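You operate a simulated robot arm through the tools that you are given. There is no shell and no other tool. Be economical: measure what you need, move in short steps, check, and stop when the job is done.

You run a simulated robot arm. Do the job below in one go: nothing can be reset, and whatever is moved stays where it is left.

## Task
Take the green battery and put it on the shelf of the narrow bench. Take the white module from the tester end of the near bench and leave it on the wide white module. Fetch the purple block and set it on the dusty fan on the tester end of the near bench. Put the small green board on the tester end of the near bench away in the drip tray. Take the small orange fan and leave it in the inside of the wide orange tray. Put the small grey fan on the grey fan. Pull the drying drawer open. Any order will do. Set down upright: green battery.

The check looks at the end state, three seconds after you hand in, the way a careful person would. Anything else that was tipped, shoved, dropped, spilled or broken makes it a failure.

## Robot
A 6-joint arm with a two-finger parallel gripper on a trunk, on a base that drives. Base frame: it is fixed to the floor where the robot stands at the start and does not move with it; the origin is under the middle of the robot, x ahead of it, y to its left, z up; the surface under the hand at the start is at about z = 0.72. Readings come in m, degrees, newtons and seconds.
With the tool pointing down near the work surface it reaches from about 0.34 to 0.82 m from the robot's upright axis, wherever it stands. Its first joint turns from -166.0 to 166.0 degrees. Places, roughly: drip tray (31x19 cm) [2.64, -1.46, 0.72]; drying drawer [2.8, -1.8, 0.8]; dusty fan (8x8x3 cm) [0.5, -0.1, 0.7]; green battery [0.5, 0, 0.75]; grey fan (6x6x3 cm) [0.7, 0.3, 0.7]; inside of the wide orange tray (18x18 cm) [-1.42, 0.18, 0.72]; purple block (2x6x5 cm) [0.5, 0.4, 0.7]; shelf of the narrow bench (18x22 cm) [0.82, -3.26, 0.3]; small green board (9x6x4 cm) [0.6, 0.7, 0.7]; small grey fan (6x6x3 cm) [1, 0.7, 0.8]; small orange fan (6x6x3 cm) [0.8, 0.7, 0.8]; white module [0.5, 0.25, 0.75]; wide white module [0.5, 0, 0.75]. Payload 3.43 kg.
The TCP is the grasp point between the finger pads, 0.034 m short of the fingertips. In the tool frame z runs along the fingers and y along their closing line. Largest opening 0.128 m; finger width 0.024, thickness 0.012; the body of the gripper, 0.048 by 0.13 m, starts 0.096 m behind the TCP.
Orientation is that of the tool frame in the base frame, as [roll, pitch, yaw] about the fixed x, y, z axes, in that order (R = Rz(yaw) Ry(pitch) Rx(roll)). With the fingers straight down and closing along the base's y, the tool's x points along the base's -x, its y along +y and its z along -z.

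## Interface
- The arm moves only by the tool servo_tool. Its argument "commands" is a list of rows, each a list of 7 numbers: the shift along the base's x, y, z in m, then the turn, a rotation vector about the base's x, y, z in degrees, then the opening in per cent of the stroke, from 0 (shut) to 100 (fully open). In form: [[dx, dy, dz, ax, ay, az, grip], ...]. A call has 1 to 20 rows; each row shifts and turns the commanded pose from where the row before left it. Rows are played at 5 a second. More than 0.05 m and 8.6 degrees between two rows, or a gripper value outside its range, and nothing of the call is played. A pose out of reach is approached as far as the arm can. The call stops where the force on the tool passes 40 N (or 10 N more than at its start, if that is more) or the arm is blocked; 0.2 s more then pass. Each finger travels about 0.045 m/s and halts on what it meets, pressing with about 31 N; the grip force reading is that of the motor and also rises with nothing between the fingers. The clock runs only during rows and for 0.2 s after the last one: add rows that do not move to give the fingers time. The reply holds the time, the measured pose of the TCP, the force on the tool along the base axes, the opening and the grip force, in the units named above and with some noise, with the torque about the TCP (base axes, N m) and any sound that the robot's microphone picked up.
- Cameras (640 x 400 px; columns grow to the right, rows downward): "scene" is now at [0.0204, 0.1695, 1.5051]; the picture's right is [0.25, -0.97, 0.00], its down [-0.69, -0.18, -0.70] and it looks along [0.68, 0.17, -0.72] (base axes); focal length 279 px, centre (320, 200). "wrist" rides on the gripper at [0.076, -0.011, -0.16] in the tool frame; the picture's right is [0.15, 0.99, 0.00], its down [-0.88, 0.13, -0.46] and it looks along [-0.45, 0.07, 0.89] (tool axes); focal length 234 px, centre (320, 200). There is no depth. A picture from a camera that has moved, and an enlarged one, comes with that camera's place and axes in the base frame and with its lens.
- grab_frame(camera): a new picture of that camera. No time passes.
- base_move(legs): drives the robot by 1 to 6 legs, each [ahead, turn to the left] in m and degrees, along the robot's own axes; the way and the turn of a leg run together, so that a leg with both is an arc; at most 1.5 m and 180 degrees a leg. The arm and the cameras ride along, it lands a little off, and it stops where it bumps. It gives what a move gives.
- pan_tilt(pan, tilt): turns the head with the scene camera to pan (to the left, within 155 degrees either way) and tilt (down, from -29 to 69), counted from straight ahead of the robot. It gives what a move gives.
- close_up(camera, box): a new picture of the part [left, top, right, bottom] of that camera's present view, enlarged. No time passes.
- sign_off(): hands the job in; it is judged then, once.

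Go step by step. Nothing tells you exact positions but the pictures and the camera data: compare them with the known pose of the tool, close in by small moves and look again before you grip or let go. The budget is 196 turns and 166 pictures, counting those below and the enlarged ones. Unless the task says otherwise, let go and move clear before handing in, and close with one line.

The tools are called after ">>>" as a command line: name --pt "numbers of a row" for each row, then --argument value for the rest, lists and objects as JSON in quotes. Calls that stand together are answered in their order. servo_tool: Moves the arm, as the interface text tells. Its arguments: {"type":"object","properties":{"commands":{"type":"array","items":{"type":"array","items":{"type":"number"}}}},"required":["commands"]} The other tools are called the same way: base_move (legs) drives the base; pan_tilt (pan, tilt) turns the head that bears the scene camera; grab_frame (camera) takes a picture; close_up (camera, box) takes an enlarged picture of a part of a camera's view; sign_off () hands the job in.

At the start:

```text
t: 0.0
position: [0.4403, 0.3676, 1.0416]
orientation: [-179.9, -0.1, -179.7]
wrist_force: [0.2, -0.5, -0.2]
ft_torque: [0.0, -0.01, 0.0]
finger_gap: 0.128
grip_force: 0.0
robot x, y, heading: [0.0014, -0.0081, -0.1]
head pan, tilt: [14.4, 45.8]
```

scene: 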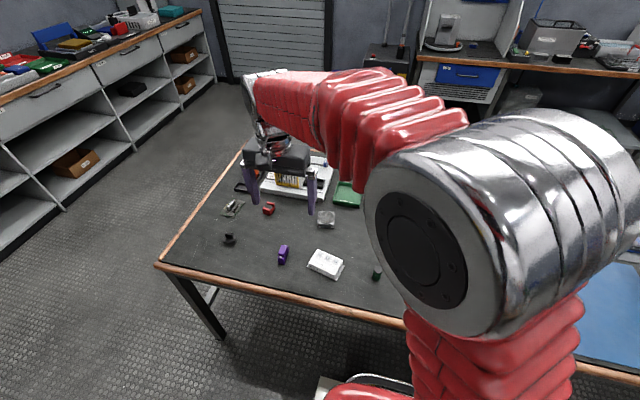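
wrist: 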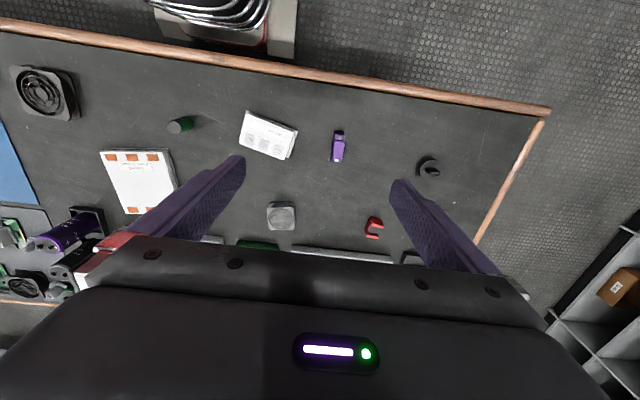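

I see the near bench ahead with the module, battery, purple block and fans on it. I'll look around with the head to find the other places.

>>> pan_tilt --pan 45 --tilt 45

>>> grab_frame --camera "scene"

>>> close_up --camera "wrist" --box '[0, 40, 440, 260]'

```text
t: 1.0
position: [0.4395, 0.3681, 1.043]
orientation: [-179.9, 0.0, -179.8]
wrist_force: [-0.1, 0.7, 0.1]
ft_torque: [-0.01, -0.03, 0.01]
finger_gap: 0.1277
grip_force: 0.2
robot x, y, heading: [0.0016, -0.01, -0.1]
head pan, tilt: [45.0, 45.0]
```

```text
163 pictures are left
camera scene: at [-0.0003, 0.2069, 1.5062], right [0.71, -0.71, 0.0], down [-0.5, -0.5, -0.71], along [0.5, 0.5, -0.71], focal length 279 px, centre (320, 200)
```

scene: 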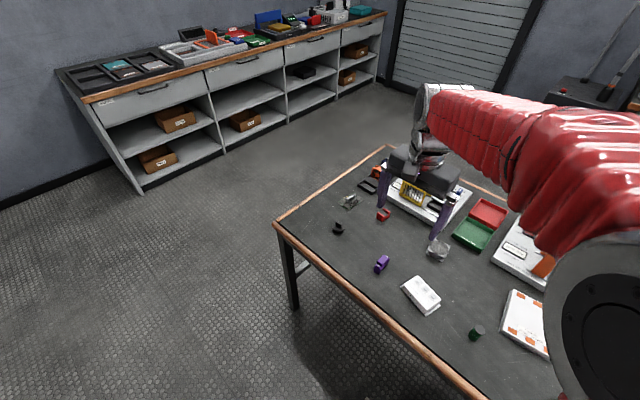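

```text
1.45 times, centred on (220, 150) of wrist
camera zoom: at [0.3649, 0.3569, 1.2015], right [-0.15, 0.99, 0.0], down [0.88, 0.14, 0.46], along [0.45, 0.07, -0.89], focal length 341 px, centre (466, 273)
```

zoom: 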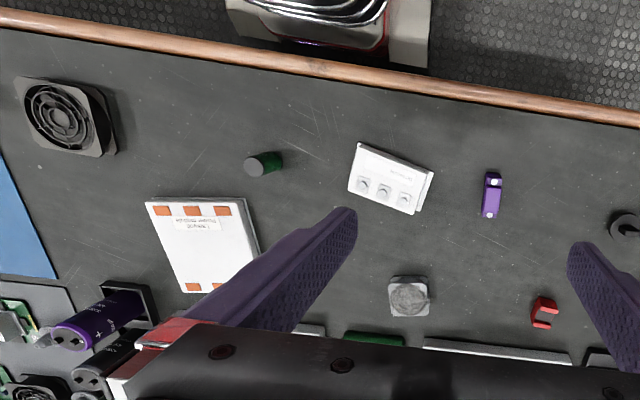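

Much of the far part is hidden by the arm. I zoom in there and look around the rest of the room.

>>> close_up --camera "scene" --box '[320, 130, 560, 280]'

>>> pan_tilt --pan -40 --tilt 40

>>> grab_frame --camera "scene"

>>> pan_tilt --pan -90 --tilt 30

>>> grab_frame --camera "scene"

>>> pan_tilt --pan 150 --tilt 30

>>> grab_frame --camera "scene"

```text
2.67 times, centred on (440, 205) of scene
camera zoom: at [-0.0003, 0.2069, 1.5062], right [0.71, -0.71, 0.0], down [-0.5, -0.5, -0.71], along [0.5, 0.5, -0.71], focal length 745 px, centre (0, 187)
```

zoom: 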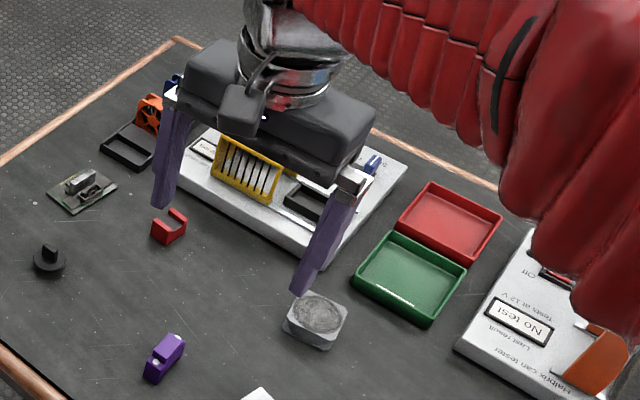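

```text
t: 2.5
position: [0.4401, 0.3691, 1.0416]
orientation: [180.0, 0.0, -179.7]
wrist_force: [0.5, 0.6, -0.3]
ft_torque: [0.0, 0.04, 0.03]
finger_gap: 0.1279
grip_force: 0.0
robot x, y, heading: [0.0048, -0.0071, 0.1]
head pan, tilt: [-40.0, 40.0]
```

```text
160 pictures are left
camera scene: at [0.0074, 0.0948, 1.5134], right [-0.64, -0.77, 0.0], down [-0.49, 0.41, -0.77], along [0.59, -0.49, -0.64], focal length 279 px, centre (320, 200)
```

scene: 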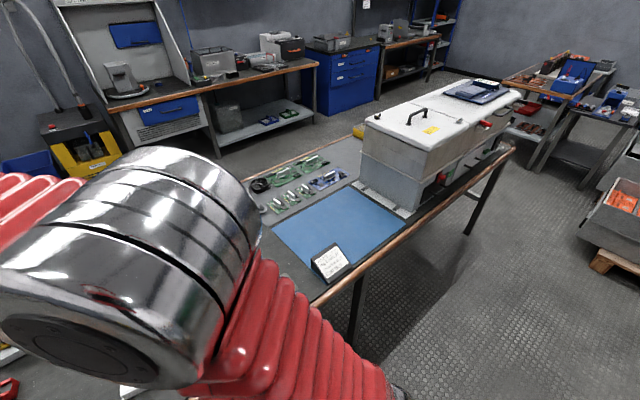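

```text
t: 3.7
position: [0.4393, 0.3682, 1.0417]
orientation: [-180.0, -0.1, -179.8]
wrist_force: [1.0, -0.7, 0.5]
ft_torque: [-0.02, 0.0, 0.02]
finger_gap: 0.1282
grip_force: 0.1
robot x, y, heading: [0.0041, -0.0107, -0.1]
head pan, tilt: [-90.0, 30.0]
```

```text
159 pictures are left
camera scene: at [-0.0577, 0.0589, 1.5288], right [-1.0, 0.0, 0.0], down [0.0, 0.5, -0.87], along [0.0, -0.87, -0.5], focal length 279 px, centre (320, 200)
```

scene: 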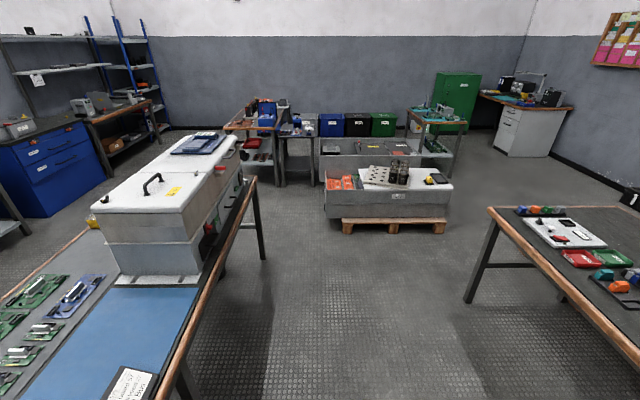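

```text
t: 7.1
position: [0.4397, 0.369, 1.0416]
orientation: [180.0, 0.0, -179.6]
wrist_force: [-0.8, 0.1, -1.0]
ft_torque: [0.0, 0.04, 0.02]
finger_gap: 0.128
grip_force: 0.1
robot x, y, heading: [0.0013, -0.006, 0.1]
head pan, tilt: [150.0, 30.0]
```

```text
158 pictures are left
camera scene: at [-0.1361, 0.1946, 1.5288], right [0.5, 0.87, 0.0], down [0.43, -0.25, -0.87], along [-0.75, 0.43, -0.5], focal length 279 px, centre (320, 200)
```

scene: 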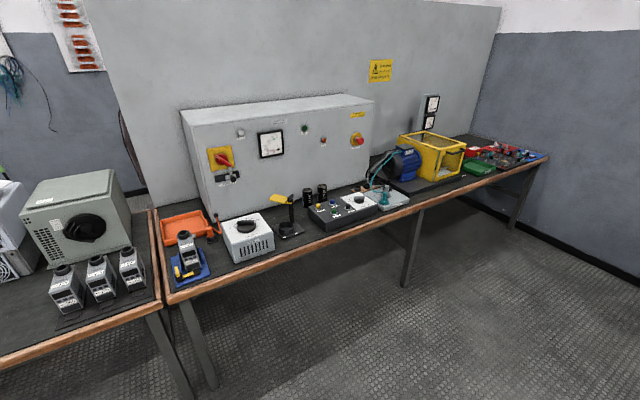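

I zoom in on the far bench (drip tray, drawer) and on the narrow bench.

>>> pan_tilt --pan -35 --tilt 20

>>> close_up --camera "scene" --box '[180, 100, 400, 240]'

>>> pan_tilt --pan -80 --tilt 20

>>> close_up --camera "scene" --box '[220, 130, 400, 250]'

```text
t: 9.9
position: [0.4398, 0.3689, 1.0423]
orientation: [180.0, 0.0, -179.7]
wrist_force: [0.6, 0.7, -0.5]
ft_torque: [-0.02, -0.03, -0.01]
finger_gap: 0.1278
grip_force: 0.0
robot x, y, heading: [-0.0015, -0.0099, 0.2]
head pan, tilt: [-35.0, 20.0]
```

```text
2.86 times, centred on (290, 170) of scene
camera zoom: at [0.0185, 0.096, 1.5448], right [-0.57, -0.82, 0.0], down [-0.28, 0.2, -0.94], along [0.77, -0.54, -0.34], focal length 798 px, centre (406, 286)
```

zoom: 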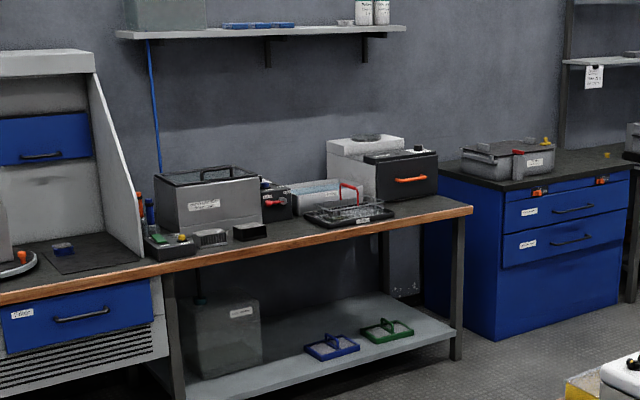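

```text
t: 11.0
position: [0.4396, 0.3682, 1.0417]
orientation: [-180.0, -0.1, -179.7]
wrist_force: [-1.0, -0.3, 0.1]
ft_torque: [-0.01, 0.01, 0.0]
finger_gap: 0.128
grip_force: 0.0
robot x, y, heading: [0.0003, -0.0083, -0.4]
head pan, tilt: [-80.0, 20.0]
```

```text
3.33 times, centred on (310, 190) of scene
camera zoom: at [-0.0415, 0.0577, 1.5448], right [-0.98, -0.17, 0.0], down [-0.06, 0.34, -0.94], along [0.16, -0.93, -0.34], focal length 931 px, centre (353, 233)
```

zoom: 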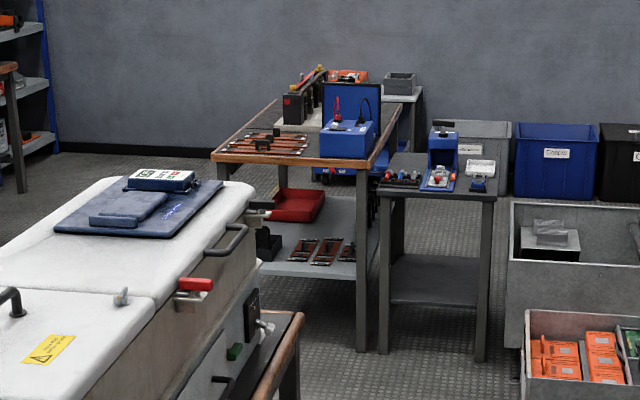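

The drip tray with a wire rack, the orange-handled drying drawer and the shelves are located roughly. Now I swing the arm to the right to view the left part of the near bench.

>>> servo_tool --pt "0 -0.05 0 0 0 0 100" --pt "0 -0.05 0 0 0 0 100" --pt "0 -0.05 0 0 0 0 100" --pt "0 -0.05 0 0 0 0 100" --pt "0 -0.05 0 0 0 0 100" --pt "0 -0.05 0 0 0 0 100" --pt "0 -0.05 0 0 0 0 100" --pt "0 -0.05 0 0 0 0 100" --pt "0 -0.05 0 0 0 0 100" --pt "0 -0.05 0 0 0 0 100" --pt "0 -0.05 0 0 0 0 100" --pt "0 -0.05 0 0 0 0 100" --pt "0 -0.05 0 0 0 0 100" --pt "0 -0.05 0 0 0 0 100"

>>> pan_tilt --pan 30 --tilt 45

>>> grab_frame --camera "scene"

>>> grab_frame --camera "wrist"

```text
t: 14.0
position: [0.4383, -0.3324, 1.0397]
orientation: [-180.0, 0.1, -179.6]
wrist_force: [0.3, 0.6, 0.5]
ft_torque: [0.0, -0.03, 0.01]
finger_gap: 0.1283
grip_force: 0.0
robot x, y, heading: [0.0032, -0.0075, -0.3]
head pan, tilt: [-80.0, 20.0]
```

```text
t: 15.9
position: [0.4376, -0.3321, 1.0397]
orientation: [-180.0, 0.1, -179.6]
wrist_force: [-0.2, 0.1, 0.5]
ft_torque: [0.01, 0.0, -0.01]
finger_gap: 0.1281
grip_force: 0.1
robot x, y, heading: [-0.0018, -0.0051, -0.1]
head pan, tilt: [30.0, 45.0]
```

```text
155 pictures are left
camera scene: at [0.0126, 0.1899, 1.5062], right [0.5, -0.87, 0.0], down [-0.61, -0.35, -0.71], along [0.61, 0.35, -0.71], focal length 279 px, centre (320, 200)
```

scene: 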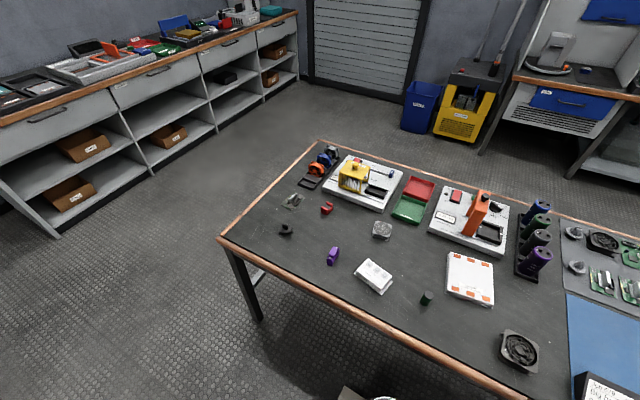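

```text
154 pictures are left
camera wrist: at [0.3635, -0.3429, 1.1995], right [-0.15, 0.99, 0.0], down [0.88, 0.14, 0.46], along [0.45, 0.07, -0.89], focal length 234 px, centre (320, 200)
```

wrist: 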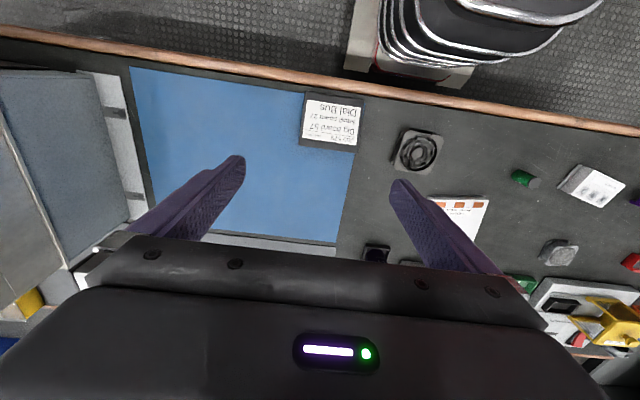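

>>> close_up --camera "scene" --box '[260, 130, 420, 230]'

>>> close_up --camera "scene" --box '[320, 220, 550, 370]'

```text
4.00 times, centred on (340, 180) of scene
camera zoom: at [0.0126, 0.1899, 1.5062], right [0.5, -0.87, 0.0], down [-0.61, -0.35, -0.71], along [0.61, 0.35, -0.71], focal length 1117 px, centre (240, 280)
```

zoom: 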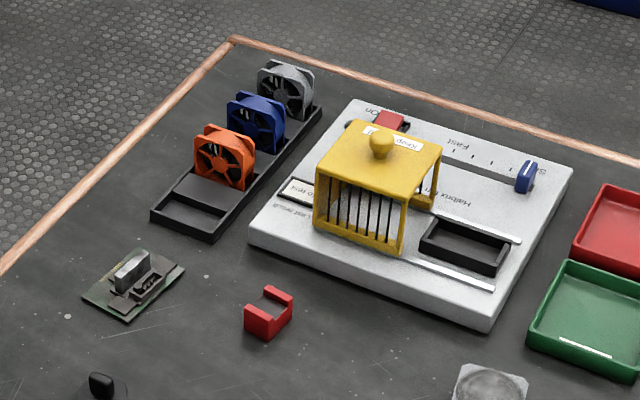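

```text
2.67 times, centred on (435, 295) of scene
camera zoom: at [0.0126, 0.1899, 1.5062], right [0.5, -0.87, 0.0], down [-0.61, -0.35, -0.71], along [0.61, 0.35, -0.71], focal length 745 px, centre (13, -53)
```

zoom: 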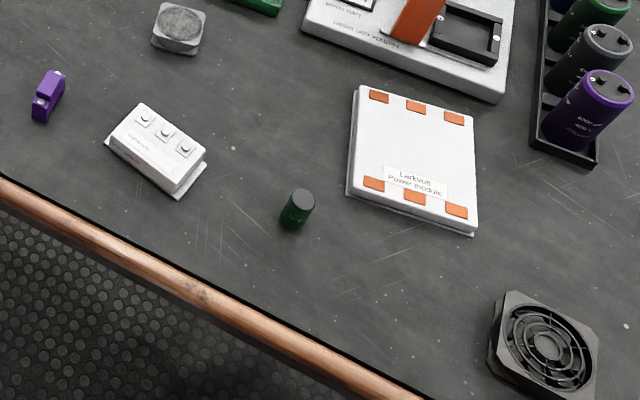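

All items are visible: fans stand in a black rack, purple block near (0.476, 0.412), dusty fan near (0.46, -0.14). I start with the purple block and move above it.

>>> servo_tool --pt "0 0.05 0 0 0 0 60" --pt "0 0.05 0 0 0 0 60" --pt "0 0.05 0 0 0 0 60" --pt "0 0.05 0 0 0 0 60" --pt "0 0.05 0 0 0 0 60" --pt "0 0.05 0 0 0 0 60" --pt "0 0.05 0 0 0 0 60" --pt "0 0.05 0 0 0 0 60" --pt "0 0.05 0 0 0 0 60" --pt "0 0.05 0 0 0 0 60" --pt "0 0.05 0 0 0 0 60" --pt "0 0.05 0 0 0 0 60" --pt "0 0.05 0 0 0 0 60" --pt "0 0.05 0 0 0 0 60" --pt "0.038 0.044 0 0 0 0 60" --pt "0 0 -0.045 0 0 0 60" --pt "0 0 -0.045 0 0 0 60" --pt "0 0 -0.045 0 0 0 60"

>>> grab_frame --camera "wrist"

```text
refused: row 15 steps farther than a row can; nothing moved
```

```text
151 pictures are left
camera wrist: at [0.3635, -0.3429, 1.1995], right [-0.15, 0.99, 0.0], down [0.88, 0.14, 0.46], along [0.45, 0.07, -0.89], focal length 234 px, centre (320, 200)
```

wrist: 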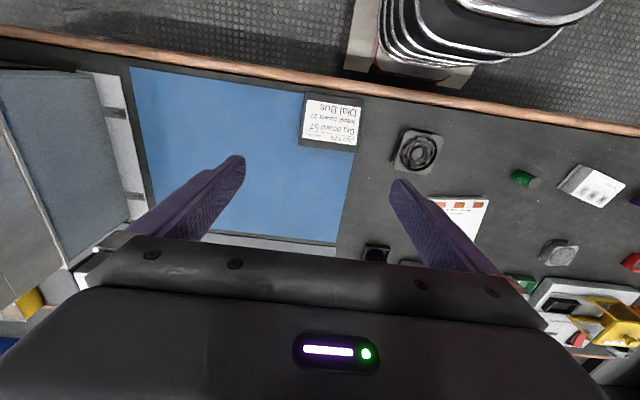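

The row was too long; I repeat with smaller steps to get above the purple block.

>>> servo_tool --pt "0 0.05 0 0 0 0 60" --pt "0 0.05 0 0 0 0 60" --pt "0 0.05 0 0 0 0 60" --pt "0 0.05 0 0 0 0 60" --pt "0 0.05 0 0 0 0 60" --pt "0 0.05 0 0 0 0 60" --pt "0 0.05 0 0 0 0 60" --pt "0 0.05 0 0 0 0 60" --pt "0 0.05 0 0 0 0 60" --pt "0 0.05 0 0 0 0 60" --pt "0 0.05 0 0 0 0 60" --pt "0 0.05 0 0 0 0 60" --pt "0 0.05 0 0 0 0 60" --pt "0 0.05 0 0 0 0 60" --pt "0 0.044 0 0 0 0 60" --pt "0.038 0 0 0 0 0 60" --pt "0 0 -0.045 0 0 0 60" --pt "0 0 -0.045 0 0 0 60" --pt "0 0 -0.045 0 0 0 60"

>>> grab_frame --camera "wrist"

```text
t: 19.9
position: [0.479, 0.4132, 0.908]
orientation: [180.0, 0.0, -179.7]
wrist_force: [-0.1, 0.2, 0.0]
ft_torque: [0.01, 0.02, -0.03]
finger_gap: 0.0768
grip_force: 0.1
robot x, y, heading: [-0.0004, -0.0087, -0.1]
head pan, tilt: [30.0, 45.0]
```

```text
150 pictures are left
camera wrist: at [0.4056, 0.4002, 1.0669], right [-0.15, 0.99, 0.0], down [0.88, 0.14, 0.46], along [0.45, 0.07, -0.89], focal length 234 px, centre (320, 200)
```

wrist: 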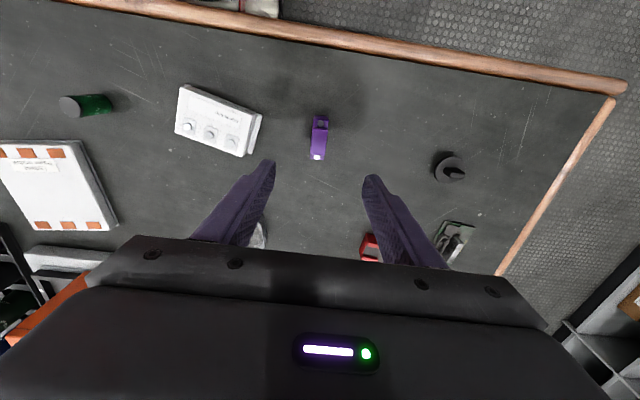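

>>> close_up --camera "wrist" --box '[280, 100, 360, 170]'

```text
5.71 times, centred on (320, 135) of wrist
camera zoom: at [0.4056, 0.4002, 1.0669], right [-0.15, 0.99, 0.0], down [0.88, 0.14, 0.46], along [0.45, 0.07, -0.89], focal length 1338 px, centre (320, 571)
```

zoom: 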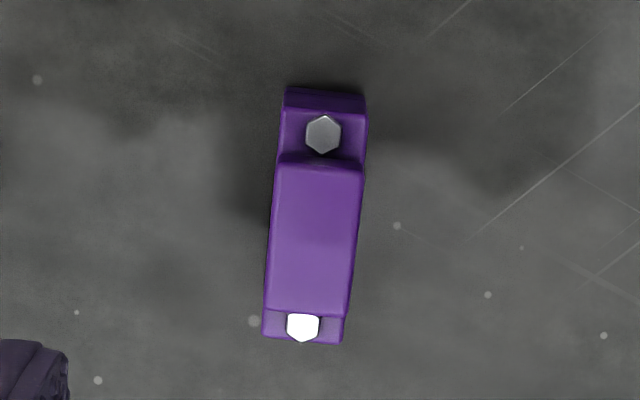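

Purple block is centred under the tool, long axis about 4° off x. I descend and grip.

>>> servo_tool --pt "-0.003 -0.004 -0.04 0 0 4 50" --pt "0 0 -0.04 0 0 0 50" --pt "0 0 -0.04 0 0 0 50" --pt "0 0 -0.026 0 0 0 50" --pt "0 0 0 0 0 0 50"

>>> grab_frame --camera "wrist"

```text
t: 21.1
position: [0.4744, 0.4093, 0.7589]
orientation: [179.9, 0.0, -175.6]
wrist_force: [0.6, 0.4, 0.8]
ft_torque: [-0.02, -0.03, 0.0]
finger_gap: 0.064
grip_force: 0.0
robot x, y, heading: [0.0, -0.0104, -0.0]
head pan, tilt: [30.0, 45.0]
```

```text
148 pictures are left
camera wrist: at [0.4004, 0.3927, 0.9185], right [-0.22, 0.98, 0.0], down [0.87, 0.2, 0.46], along [0.44, 0.1, -0.89], focal length 234 px, centre (320, 200)
```

wrist: 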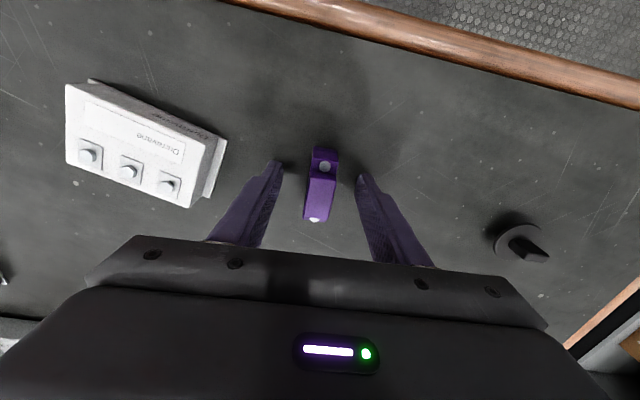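

Fingers straddle the block. Closing and lifting slightly.

>>> servo_tool --pt "0 0 0 0 0 0 0" --pt "0 0 0 0 0 0 0" --pt "0 0 0 0 0 0 0" --pt "0 0 0 0 0 0 0" --pt "0 0 0 0 0 0 0" --pt "0 0 0.04 0 0 0 0" --pt "0 0 0.05 0 0 0 0" --pt "0 0 0.04 0 0 0 0"

>>> grab_frame --camera "wrist"

```text
t: 22.9
position: [0.4732, 0.4085, 0.8897]
orientation: [179.9, 0.0, -175.7]
wrist_force: [-0.3, 0.2, 0.2]
ft_torque: [0.0, 0.04, -0.02]
finger_gap: 0.0001
grip_force: 31.1
robot x, y, heading: [-0.0038, -0.0071, 0.0]
head pan, tilt: [30.0, 45.0]
```

```text
147 pictures are left
camera wrist: at [0.3996, 0.3911, 1.0481], right [-0.22, 0.98, 0.0], down [0.87, 0.2, 0.45], along [0.44, 0.1, -0.89], focal length 234 px, centre (320, 200)
```

wrist: 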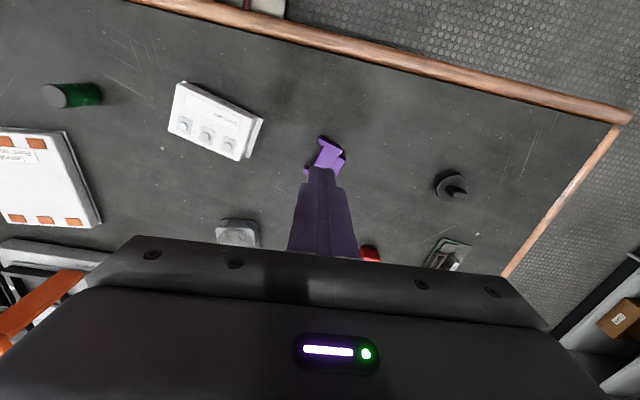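

The block slipped out. I open, raise and take a closer look.

>>> servo_tool --pt "0 0 0.02 0 0 0 40" --pt "0 0 0 0 0 0 40" --pt "0 0 0 0 0 0 40" --pt "0 0 0 0 0 0 40"

>>> close_up --camera "wrist" --box '[280, 110, 380, 180]'

>>> close_up --camera "scene" --box '[290, 230, 370, 280]'

```text
t: 23.9
position: [0.4724, 0.4089, 0.9081]
orientation: [-179.9, 0.0, -175.7]
wrist_force: [1.3, 0.0, 0.6]
ft_torque: [-0.01, -0.01, -0.02]
finger_gap: 0.0511
grip_force: 0.1
robot x, y, heading: [-0.0016, -0.0071, -0.2]
head pan, tilt: [30.0, 45.0]
```

```text
5.71 times, centred on (330, 145) of wrist
camera zoom: at [0.3992, 0.3915, 1.068], right [-0.22, 0.98, 0.0], down [0.87, 0.2, 0.46], along [0.44, 0.1, -0.89], focal length 1338 px, centre (263, 514)
```

zoom: 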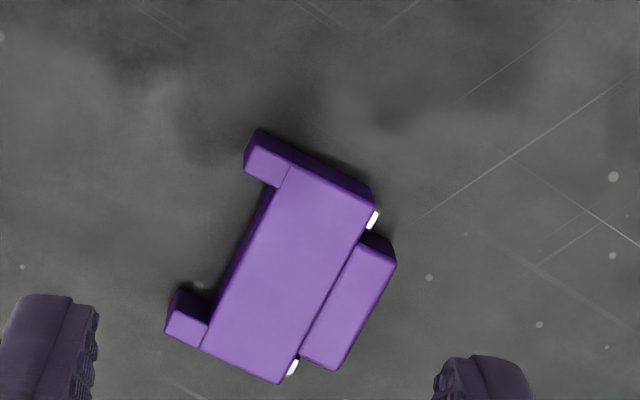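

```text
8.00 times, centred on (330, 255) of scene
camera zoom: at [0.0127, 0.1901, 1.5062], right [0.5, -0.87, 0.0], down [-0.61, -0.35, -0.71], along [0.61, 0.35, -0.71], focal length 2234 px, centre (240, -240)
```

zoom: 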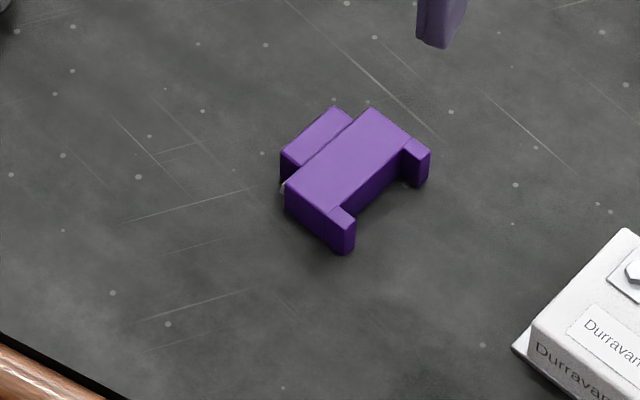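

The block tipped onto its side (about 5.5 cm long, 2 cm tall) at (0.4925, 0.4145), length axis about -11° from x. I'll turn the tool 75° to grip it across its flat ends.

>>> servo_tool --pt "0.01 0.003 0 0 0 8.4 75" --pt "0.01 0.003 0 0 0 8.4 75" --pt "0 0 0 0 0 8.4 75" --pt "0 0 0 0 0 8.4 75" --pt "0 0 0 0 0 8.4 75" --pt "0 0 0 0 0 8.4 75" --pt "0 0 0 0 0 8.4 75" --pt "0 0 0 0 0 8.2 75" --pt "0 0 0 0 0 8 75" --pt "0 0 -0.03 0 0 0 75"

>>> grab_frame --camera "wrist"

```text
t: 26.1
position: [0.4942, 0.4145, 0.8814]
orientation: [180.0, 0.0, -100.7]
wrist_force: [0.3, 0.6, 0.3]
ft_torque: [0.02, -0.02, -0.01]
finger_gap: 0.0958
grip_force: 0.0
robot x, y, heading: [0.0013, -0.0051, -0.1]
head pan, tilt: [30.0, 45.0]
```

```text
144 pictures are left
camera wrist: at [0.492, 0.3376, 1.0407], right [-1.0, 0.04, 0.0], down [0.03, 0.89, 0.46], along [0.02, 0.46, -0.89], focal length 234 px, centre (320, 200)
```

wrist: 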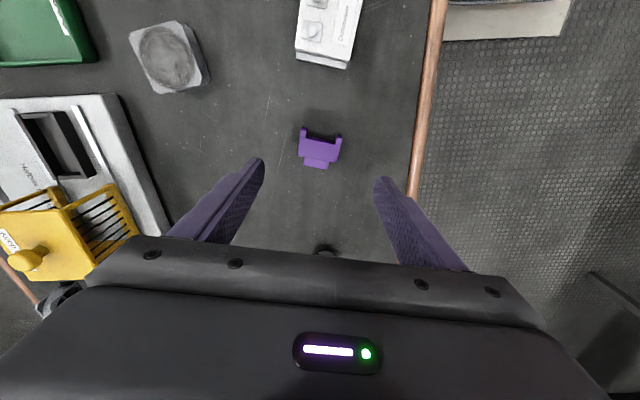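

Well centred and aligned. Descend and close.

>>> servo_tool --pt "0 0 -0.05 0 0 0 75" --pt "0 0 -0.05 0 0 0 75" --pt "0 0 -0.024 0 0 0 75" --pt "0 0 0 0 0 0 75"

>>> servo_tool --pt "0 0 0 0 0 0 10" --pt "0 0 0 0 0 0 10" --pt "0 0 0 0 0 0 10" --pt "0 0 0 0 0 0 10" --pt "0 0 0 0 0 0 10" --pt "0 0 0 0 0 0 10"

>>> grab_frame --camera "wrist"

```text
t: 27.1
position: [0.493, 0.4125, 0.7577]
orientation: [-180.0, 0.0, -100.7]
wrist_force: [0.1, 0.8, 0.0]
ft_torque: [-0.01, -0.01, 0.0]
finger_gap: 0.0959
grip_force: 0.0
robot x, y, heading: [0.0024, -0.007, 0.2]
head pan, tilt: [30.0, 45.0]
```

```text
t: 28.5
position: [0.4938, 0.4123, 0.7583]
orientation: [179.9, -0.1, -100.7]
wrist_force: [0.8, -1.2, 0.6]
ft_torque: [0.04, 0.01, -0.01]
finger_gap: 0.0534
grip_force: 30.7
robot x, y, heading: [0.0002, -0.0066, 0.1]
head pan, tilt: [30.0, 45.0]
```

```text
143 pictures are left
camera wrist: at [0.4916, 0.3363, 0.9179], right [-1.0, 0.04, 0.0], down [0.04, 0.89, 0.46], along [0.02, 0.46, -0.89], focal length 234 px, centre (320, 200)
```

wrist: 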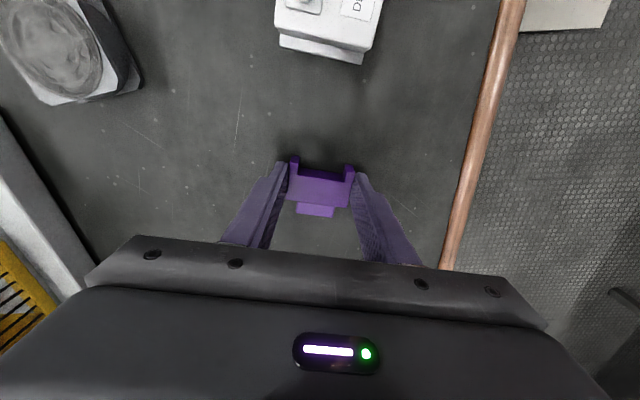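

Gripped. Lift and carry to above the dusty fan.

>>> servo_tool --pt "0 0 0.05 0 0 0 10" --pt "0 0 0.05 0 0 0 10" --pt "0 0 0.04 0 0 0 10" --pt "0 -0.05 0 0 0 0 10" --pt "0 -0.05 0 0 0 0 10" --pt "0 -0.05 0 0 0 0 10" --pt "0 -0.05 0 0 0 0 10" --pt "0 -0.05 0 0 0 0 10" --pt "0 -0.05 0 0 0 0 10" --pt "-0.015 -0.045 0 0 0 0 10" --pt "-0.015 -0.045 0 0 0 0 10" --pt "0 -0.05 0 0 0 0 10" --pt "0 -0.05 0 0 0 0 10" --pt "0 -0.05 0 0 0 0 10"

>>> grab_frame --camera "wrist"

>>> pan_tilt --pan -10 --tilt 55

>>> grab_frame --camera "scene"

```text
t: 31.5
position: [0.466, -0.1271, 0.8965]
orientation: [-180.0, 0.0, -100.5]
wrist_force: [-0.9, -0.8, -1.1]
ft_torque: [-0.01, 0.01, 0.04]
finger_gap: 0.0532
grip_force: 30.7
robot x, y, heading: [-0.0, -0.0099, -0.1]
head pan, tilt: [30.0, 45.0]
```

```text
142 pictures are left
camera wrist: at [0.4633, -0.2043, 1.056], right [-1.0, 0.04, 0.0], down [0.03, 0.89, 0.46], along [0.02, 0.46, -0.89], focal length 234 px, centre (320, 200)
```

wrist: 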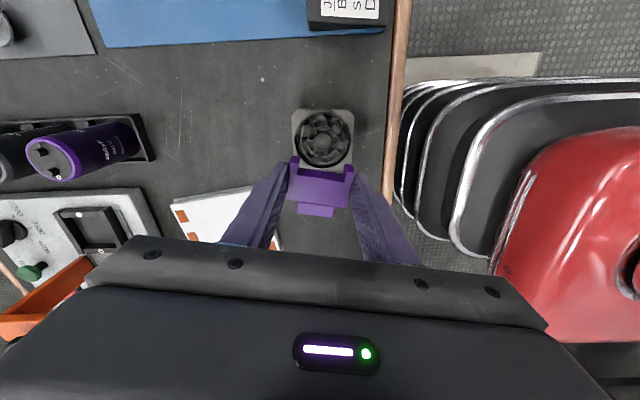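

```text
t: 32.5
position: [0.4647, -0.1269, 0.8985]
orientation: [-180.0, 0.1, -100.6]
wrist_force: [0.0, -0.3, -0.6]
ft_torque: [-0.02, 0.05, -0.05]
finger_gap: 0.0532
grip_force: 30.8
robot x, y, heading: [0.0022, -0.0118, -0.2]
head pan, tilt: [-10.0, 55.0]
```

```text
141 pictures are left
camera scene: at [0.0133, 0.1369, 1.4928], right [-0.17, -0.98, 0.0], down [-0.81, 0.14, -0.57], along [0.56, -0.1, -0.82], focal length 279 px, centre (320, 200)
```

scene: 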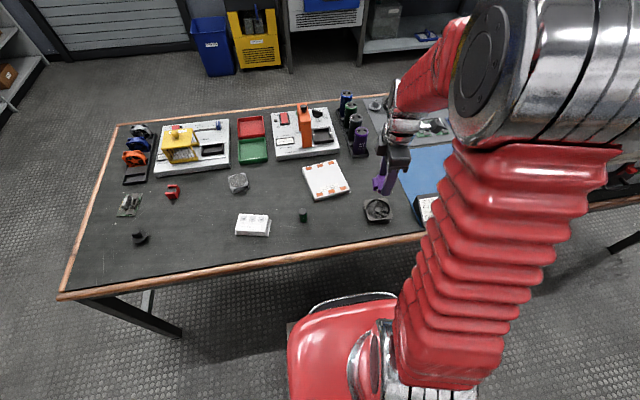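

Fan centre is near (0.464, -0.135). I move over it and lower to just above contact.

>>> servo_tool --pt "-0.001 -0.009 -0.03 0 0 0 10" --pt "0 0 -0.04 0 0 0 10" --pt "0 0 -0.025 0 0 0 10" --pt "0 0 0 0 0 0 10"

>>> close_up --camera "wrist" --box '[220, 80, 420, 240]'

>>> close_up --camera "scene" --box '[330, 150, 430, 240]'

```text
t: 33.5
position: [0.4657, -0.1352, 0.8003]
orientation: [-180.0, 0.0, -100.7]
wrist_force: [0.7, -0.9, -0.9]
ft_torque: [0.04, -0.02, 0.05]
finger_gap: 0.0532
grip_force: 30.5
robot x, y, heading: [0.0007, -0.0066, 0.1]
head pan, tilt: [-10.0, 55.0]
```

```text
2.50 times, centred on (320, 160) of wrist
camera zoom: at [0.4625, -0.2119, 0.9599], right [-1.0, 0.04, 0.0], down [0.04, 0.89, 0.46], along [0.02, 0.46, -0.89], focal length 585 px, centre (320, 300)
```

zoom: 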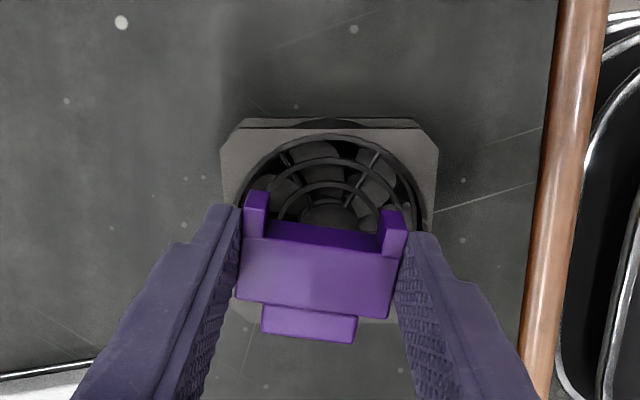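

```text
4.44 times, centred on (380, 195) of scene
camera zoom: at [0.0133, 0.1368, 1.4927], right [-0.17, -0.98, 0.0], down [-0.81, 0.14, -0.57], along [0.56, -0.1, -0.82], focal length 1241 px, centre (53, 222)
```

zoom: 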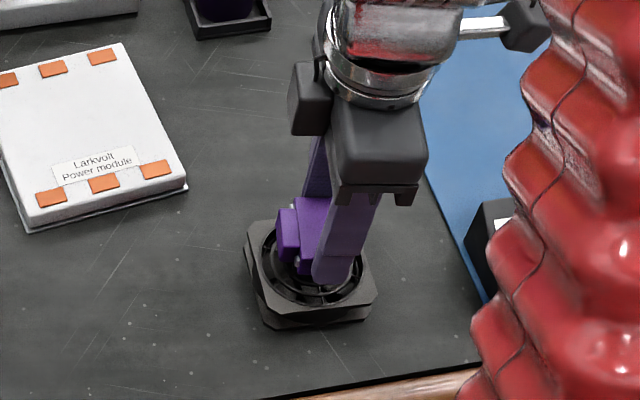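

Good placement over the fan. Small shift and lower until contact.

>>> servo_tool --pt "-0.003 0.002 -0.004 0 0 0 10" --pt "0 0 -0.004 0 0 0 10" --pt "0 0 -0.003 0 0 0 10" --pt "0 0 0 0 0 0 10"

>>> close_up --camera "scene" --box '[355, 170, 415, 230]'

```text
t: 34.5
position: [0.4616, -0.1317, 0.7908]
orientation: [180.0, 0.0, -100.8]
wrist_force: [-0.3, -0.6, 0.0]
ft_torque: [0.0, -0.02, 0.01]
finger_gap: 0.0532
grip_force: 31.0
robot x, y, heading: [0.0016, -0.0079, -0.1]
head pan, tilt: [-10.0, 55.0]
```

```text
6.67 times, centred on (385, 200) of scene
camera zoom: at [0.0133, 0.1368, 1.4927], right [-0.17, -0.98, 0.0], down [-0.81, 0.14, -0.57], along [0.56, -0.1, -0.82], focal length 1862 px, centre (-113, 200)
```

zoom: 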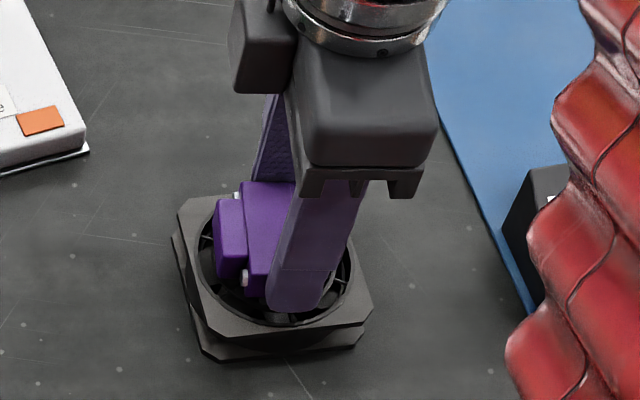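

No contact yet; continue down in 2–3 mm steps watching the force.

>>> servo_tool --pt "0 0 -0.003 0 0 0 10" --pt "0 0 0 0 0 0 10"

>>> servo_tool --pt "0 0 -0.003 0 0 0 10" --pt "0 0 0 0 0 0 10"

```text
t: 35.1
position: [0.4624, -0.1312, 0.7871]
orientation: [180.0, -0.1, -100.7]
wrist_force: [0.7, 0.5, -0.3]
ft_torque: [-0.02, 0.01, 0.02]
finger_gap: 0.0531
grip_force: 31.0
robot x, y, heading: [-0.0012, -0.0091, -0.3]
head pan, tilt: [-10.0, 55.0]
```

```text
t: 35.7
position: [0.4613, -0.1324, 0.7838]
orientation: [-180.0, 0.0, -100.7]
wrist_force: [1.2, 0.3, -0.1]
ft_torque: [-0.01, 0.02, -0.02]
finger_gap: 0.0533
grip_force: 31.0
robot x, y, heading: [-0.002, -0.0089, 0.1]
head pan, tilt: [-10.0, 55.0]
```

>>> servo_tool --pt "0 0 -0.002 0 0 0 10" --pt "0 0 0 0 0 0 10"

>>> servo_tool --pt "0 0 -0.002 0 0 0 10" --pt "0 0 0 0 0 0 10"

>>> grab_frame --camera "wrist"

```text
t: 36.3
position: [0.4612, -0.1309, 0.7843]
orientation: [180.0, 0.0, -100.7]
wrist_force: [-0.8, 0.8, 5.3]
ft_torque: [0.12, 0.06, 0.02]
finger_gap: 0.0534
grip_force: 30.8
robot x, y, heading: [0.0022, -0.0067, -0.0]
head pan, tilt: [-10.0, 55.0]
```

```text
t: 36.9
position: [0.4619, -0.1324, 0.7815]
orientation: [-179.9, 0.0, -100.6]
wrist_force: [-1.2, -3.6, 27.2]
ft_torque: [-0.18, 0.05, -0.01]
finger_gap: 0.0534
grip_force: 30.6
robot x, y, heading: [0.0, -0.0086, -0.3]
head pan, tilt: [-10.0, 55.0]
```

```text
137 pictures are left
camera wrist: at [0.4584, -0.2084, 0.9414], right [-1.0, 0.04, 0.0], down [0.03, 0.89, 0.46], along [0.02, 0.45, -0.89], focal length 234 px, centre (320, 200)
```

wrist: 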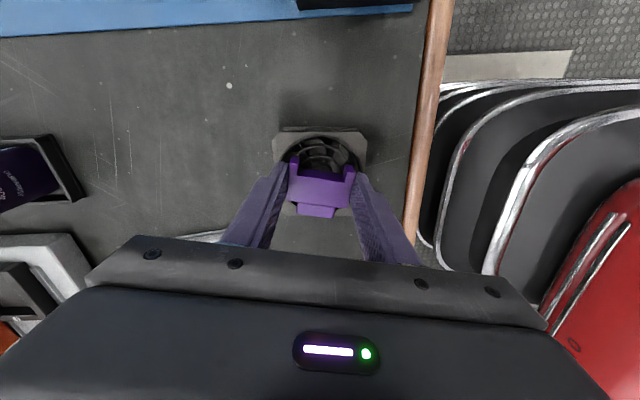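

Contact made. I relieve the load by 3 mm, then open and rise.

>>> servo_tool --pt "0 0 0.004 0 0 0 10" --pt "0 0 0 0 0 0 46" --pt "0 0 0 0 0 0 46" --pt "0 0 0.01 0 0 0 52" --pt "0 0 0.03 0 0 0 60" --pt "0 0 0.05 0 0 0 60" --pt "0 0 0.05 0 0 0 60"

>>> close_up --camera "wrist" --box '[220, 60, 420, 220]'

>>> close_up --camera "scene" --box '[330, 150, 430, 240]'

```text
t: 38.5
position: [0.4597, -0.133, 0.9248]
orientation: [180.0, -0.1, -100.7]
wrist_force: [-0.9, -0.7, -0.3]
ft_torque: [0.0, -0.01, 0.0]
finger_gap: 0.0767
grip_force: 0.0
robot x, y, heading: [0.0041, -0.0077, -0.0]
head pan, tilt: [-10.0, 55.0]
```

```text
2.50 times, centred on (320, 140) of wrist
camera zoom: at [0.458, -0.2096, 1.0848], right [-1.0, 0.04, 0.0], down [0.04, 0.89, 0.46], along [0.02, 0.46, -0.89], focal length 585 px, centre (320, 350)
```

zoom: 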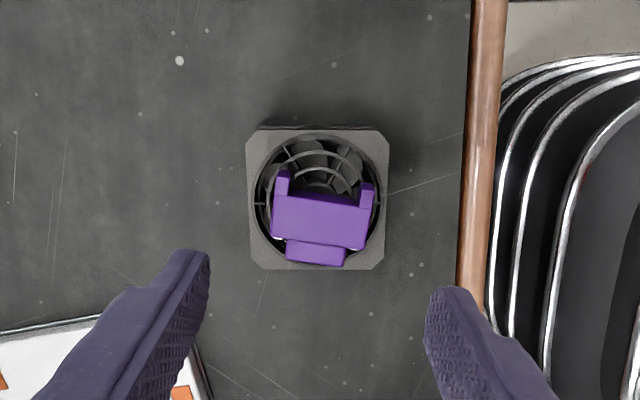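

```text
4.44 times, centred on (380, 195) of scene
camera zoom: at [0.0134, 0.1368, 1.4927], right [-0.17, -0.98, 0.0], down [-0.81, 0.14, -0.57], along [0.56, -0.1, -0.82], focal length 1241 px, centre (53, 222)
```

zoom: 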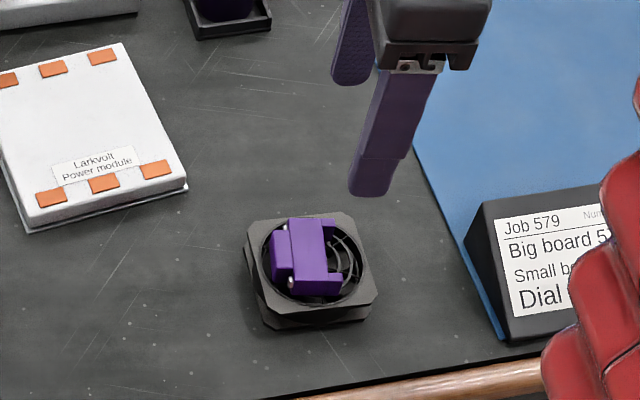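

Purple block rests inside the fan's frame. Next the white module near (0.467, 0.27); the present tool yaw already suits its short side.

>>> servo_tool --pt "0 0.05 0 0 0 0 80" --pt "0 0.05 0 0 0 0 80" --pt "0 0.05 0 0 0 0 80" --pt "0 0.05 0 0 0 0 80" --pt "0 0.05 0 0 0 0 80" --pt "0 0.05 0 0 0 0 80" --pt "0 0.05 0 0 0 0 80" --pt "0.007 0.048 0 0 0 0 80" --pt "0 0 0 0 0 0 80"

>>> close_up --camera "wrist" --box '[200, 60, 440, 220]'

>>> close_up --camera "scene" --box '[200, 190, 300, 250]'

```text
t: 40.5
position: [0.4684, 0.2657, 0.9262]
orientation: [-180.0, 0.0, -100.7]
wrist_force: [0.2, -0.5, -0.2]
ft_torque: [-0.01, 0.01, -0.04]
finger_gap: 0.1021
grip_force: 0.1
robot x, y, heading: [-0.002, -0.0079, 0.1]
head pan, tilt: [-10.0, 55.0]
```

```text
2.50 times, centred on (320, 140) of wrist
camera zoom: at [0.4659, 0.1889, 1.0872], right [-1.0, 0.04, 0.0], down [0.04, 0.89, 0.46], along [0.02, 0.46, -0.89], focal length 585 px, centre (320, 350)
```

zoom: 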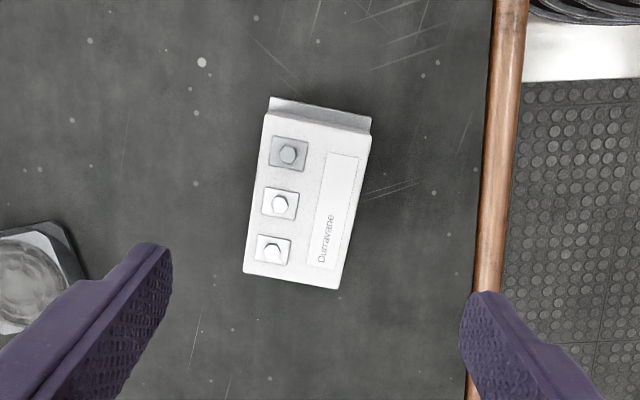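

```text
6.40 times, centred on (250, 220) of scene
camera zoom: at [0.0133, 0.1369, 1.4927], right [-0.17, -0.98, 0.0], down [-0.81, 0.14, -0.57], along [0.56, -0.1, -0.82], focal length 1787 px, centre (768, 72)
```

zoom: 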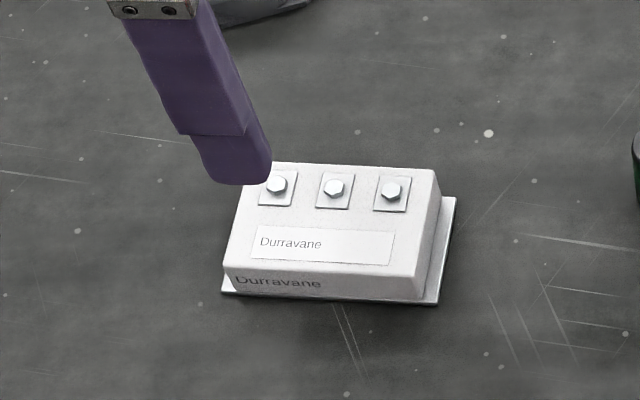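

Module centre about (0.479, 0.2695), long axis at 77°. Aligning, descending and gripping its short sides.

>>> servo_tool --pt "0.0105 0.004 0 0 0 -2 80" --pt "0 0 -0.04 0 0 0 80" --pt "0 0 -0.04 0 0 0 80" --pt "0 0 -0.04 0 0 0 80" --pt "0 0 -0.038 0 0 0 80" --pt "0 0 0 0 0 0 80"

>>> grab_frame --camera "wrist"

```text
t: 41.9
position: [0.4782, 0.2691, 0.7674]
orientation: [180.0, 0.0, -102.7]
wrist_force: [0.0, -0.4, 0.3]
ft_torque: [-0.02, 0.0, -0.01]
finger_gap: 0.1027
grip_force: 0.1
robot x, y, heading: [-0.0005, -0.0056, -0.2]
head pan, tilt: [-10.0, 55.0]
```

```text
132 pictures are left
camera wrist: at [0.4728, 0.1926, 0.9268], right [-1.0, 0.07, 0.0], down [0.07, 0.89, 0.46], along [0.03, 0.45, -0.89], focal length 234 px, centre (320, 200)
```

wrist: 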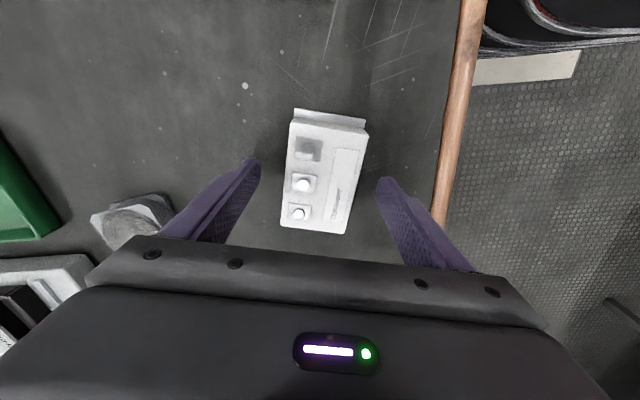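

Well centred. Close and lift.

>>> servo_tool --pt "0 0 0 0 0 0 20" --pt "0 0 0 0 0 0 20" --pt "0 0 0 0 0 0 20" --pt "0 0 0 0 0 0 20" --pt "0 0 0 0 0 0 20"

>>> servo_tool --pt "0 0 0.03 0 0 0 20" --pt "0 0 0.05 0 0 0 20" --pt "0 0 0.05 0 0 0 20"

>>> grab_frame --camera "wrist"

>>> close_up --camera "scene" --box '[230, 150, 370, 240]'

```text
t: 43.1
position: [0.4771, 0.2688, 0.768]
orientation: [179.9, -0.1, -102.7]
wrist_force: [-1.4, 0.7, -0.6]
ft_torque: [-0.04, 0.06, -0.08]
finger_gap: 0.0598
grip_force: 31.2
robot x, y, heading: [-0.0011, -0.0093, 0.1]
head pan, tilt: [-10.0, 55.0]
```

```text
t: 43.9
position: [0.4797, 0.269, 0.8974]
orientation: [179.8, 0.0, -102.7]
wrist_force: [1.0, 0.1, -3.4]
ft_torque: [0.01, 0.01, 0.0]
finger_gap: 0.0597
grip_force: 30.8
robot x, y, heading: [-0.0029, -0.0108, -0.1]
head pan, tilt: [-10.0, 55.0]
```

```text
131 pictures are left
camera wrist: at [0.4748, 0.1912, 1.0567], right [-1.0, 0.07, 0.0], down [0.07, 0.89, 0.46], along [0.03, 0.45, -0.89], focal length 234 px, centre (320, 200)
```

wrist: 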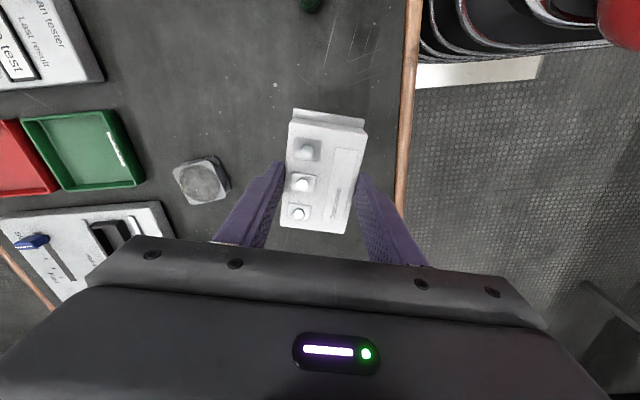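

```text
4.44 times, centred on (300, 195) of scene
camera zoom: at [0.0136, 0.1369, 1.4927], right [-0.17, -0.98, 0.0], down [-0.81, 0.14, -0.57], along [0.56, -0.1, -0.82], focal length 1241 px, centre (409, 222)
```

zoom: 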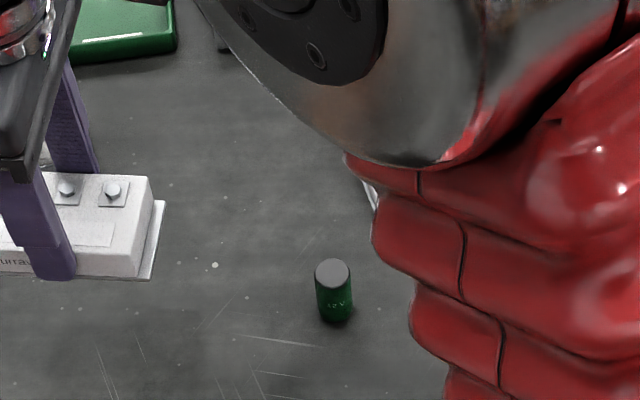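

Gripped. The wide module's centre is about (0.615, 0.012), turned about 14°. I carry the module there, turning 25°.

>>> servo_tool --pt "0.02 -0.04 0.01 0 0 8.3 20" --pt "0.02 -0.04 0 0 0 8.3 20" --pt "0.02 -0.04 0 0 0 8.4 20" --pt "0.02 -0.04 0 0 0 0 20" --pt "0.02 -0.04 0 0 0 0 20" --pt "0.02 -0.04 0 0 0 0 20" --pt "0.015 -0.017 0 0 0 0 20" --pt "0 0 0 0 0 0 20"

>>> grab_frame --camera "wrist"

>>> grab_frame --camera "scene"

```text
t: 45.7
position: [0.6151, 0.0111, 0.9053]
orientation: [-179.9, 0.0, -77.7]
wrist_force: [0.3, -0.1, -3.3]
ft_torque: [0.02, -0.02, 0.01]
finger_gap: 0.0597
grip_force: 31.2
robot x, y, heading: [-0.0037, -0.0078, -0.2]
head pan, tilt: [-10.0, 55.0]
```

```text
129 pictures are left
camera wrist: at [0.643, -0.0598, 1.0657], right [-0.94, -0.35, 0.0], down [-0.32, 0.83, 0.46], along [-0.16, 0.43, -0.89], focal length 234 px, centre (320, 200)
```

wrist: 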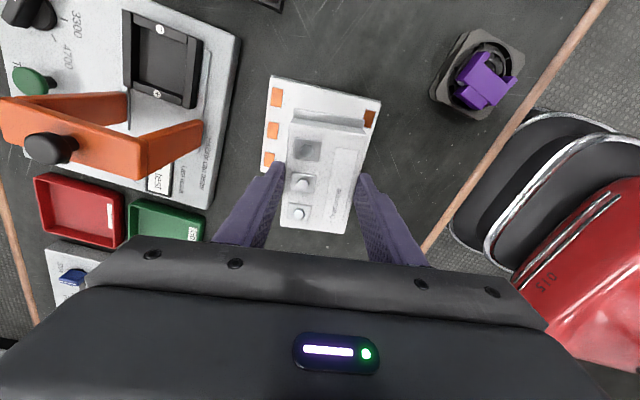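

```text
128 pictures are left
camera scene: at [0.0135, 0.1368, 1.4927], right [-0.17, -0.98, 0.0], down [-0.81, 0.14, -0.57], along [0.56, -0.1, -0.82], focal length 279 px, centre (320, 200)
```

scene: 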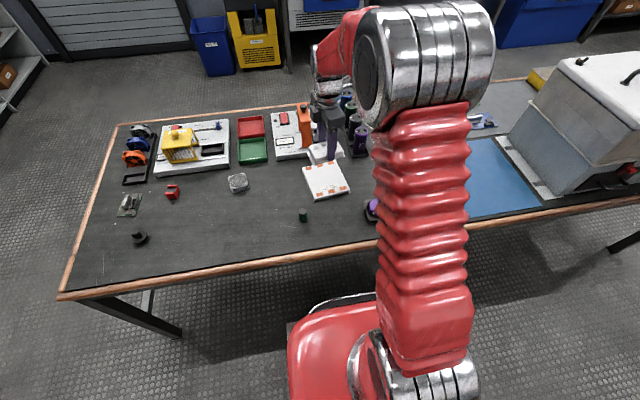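

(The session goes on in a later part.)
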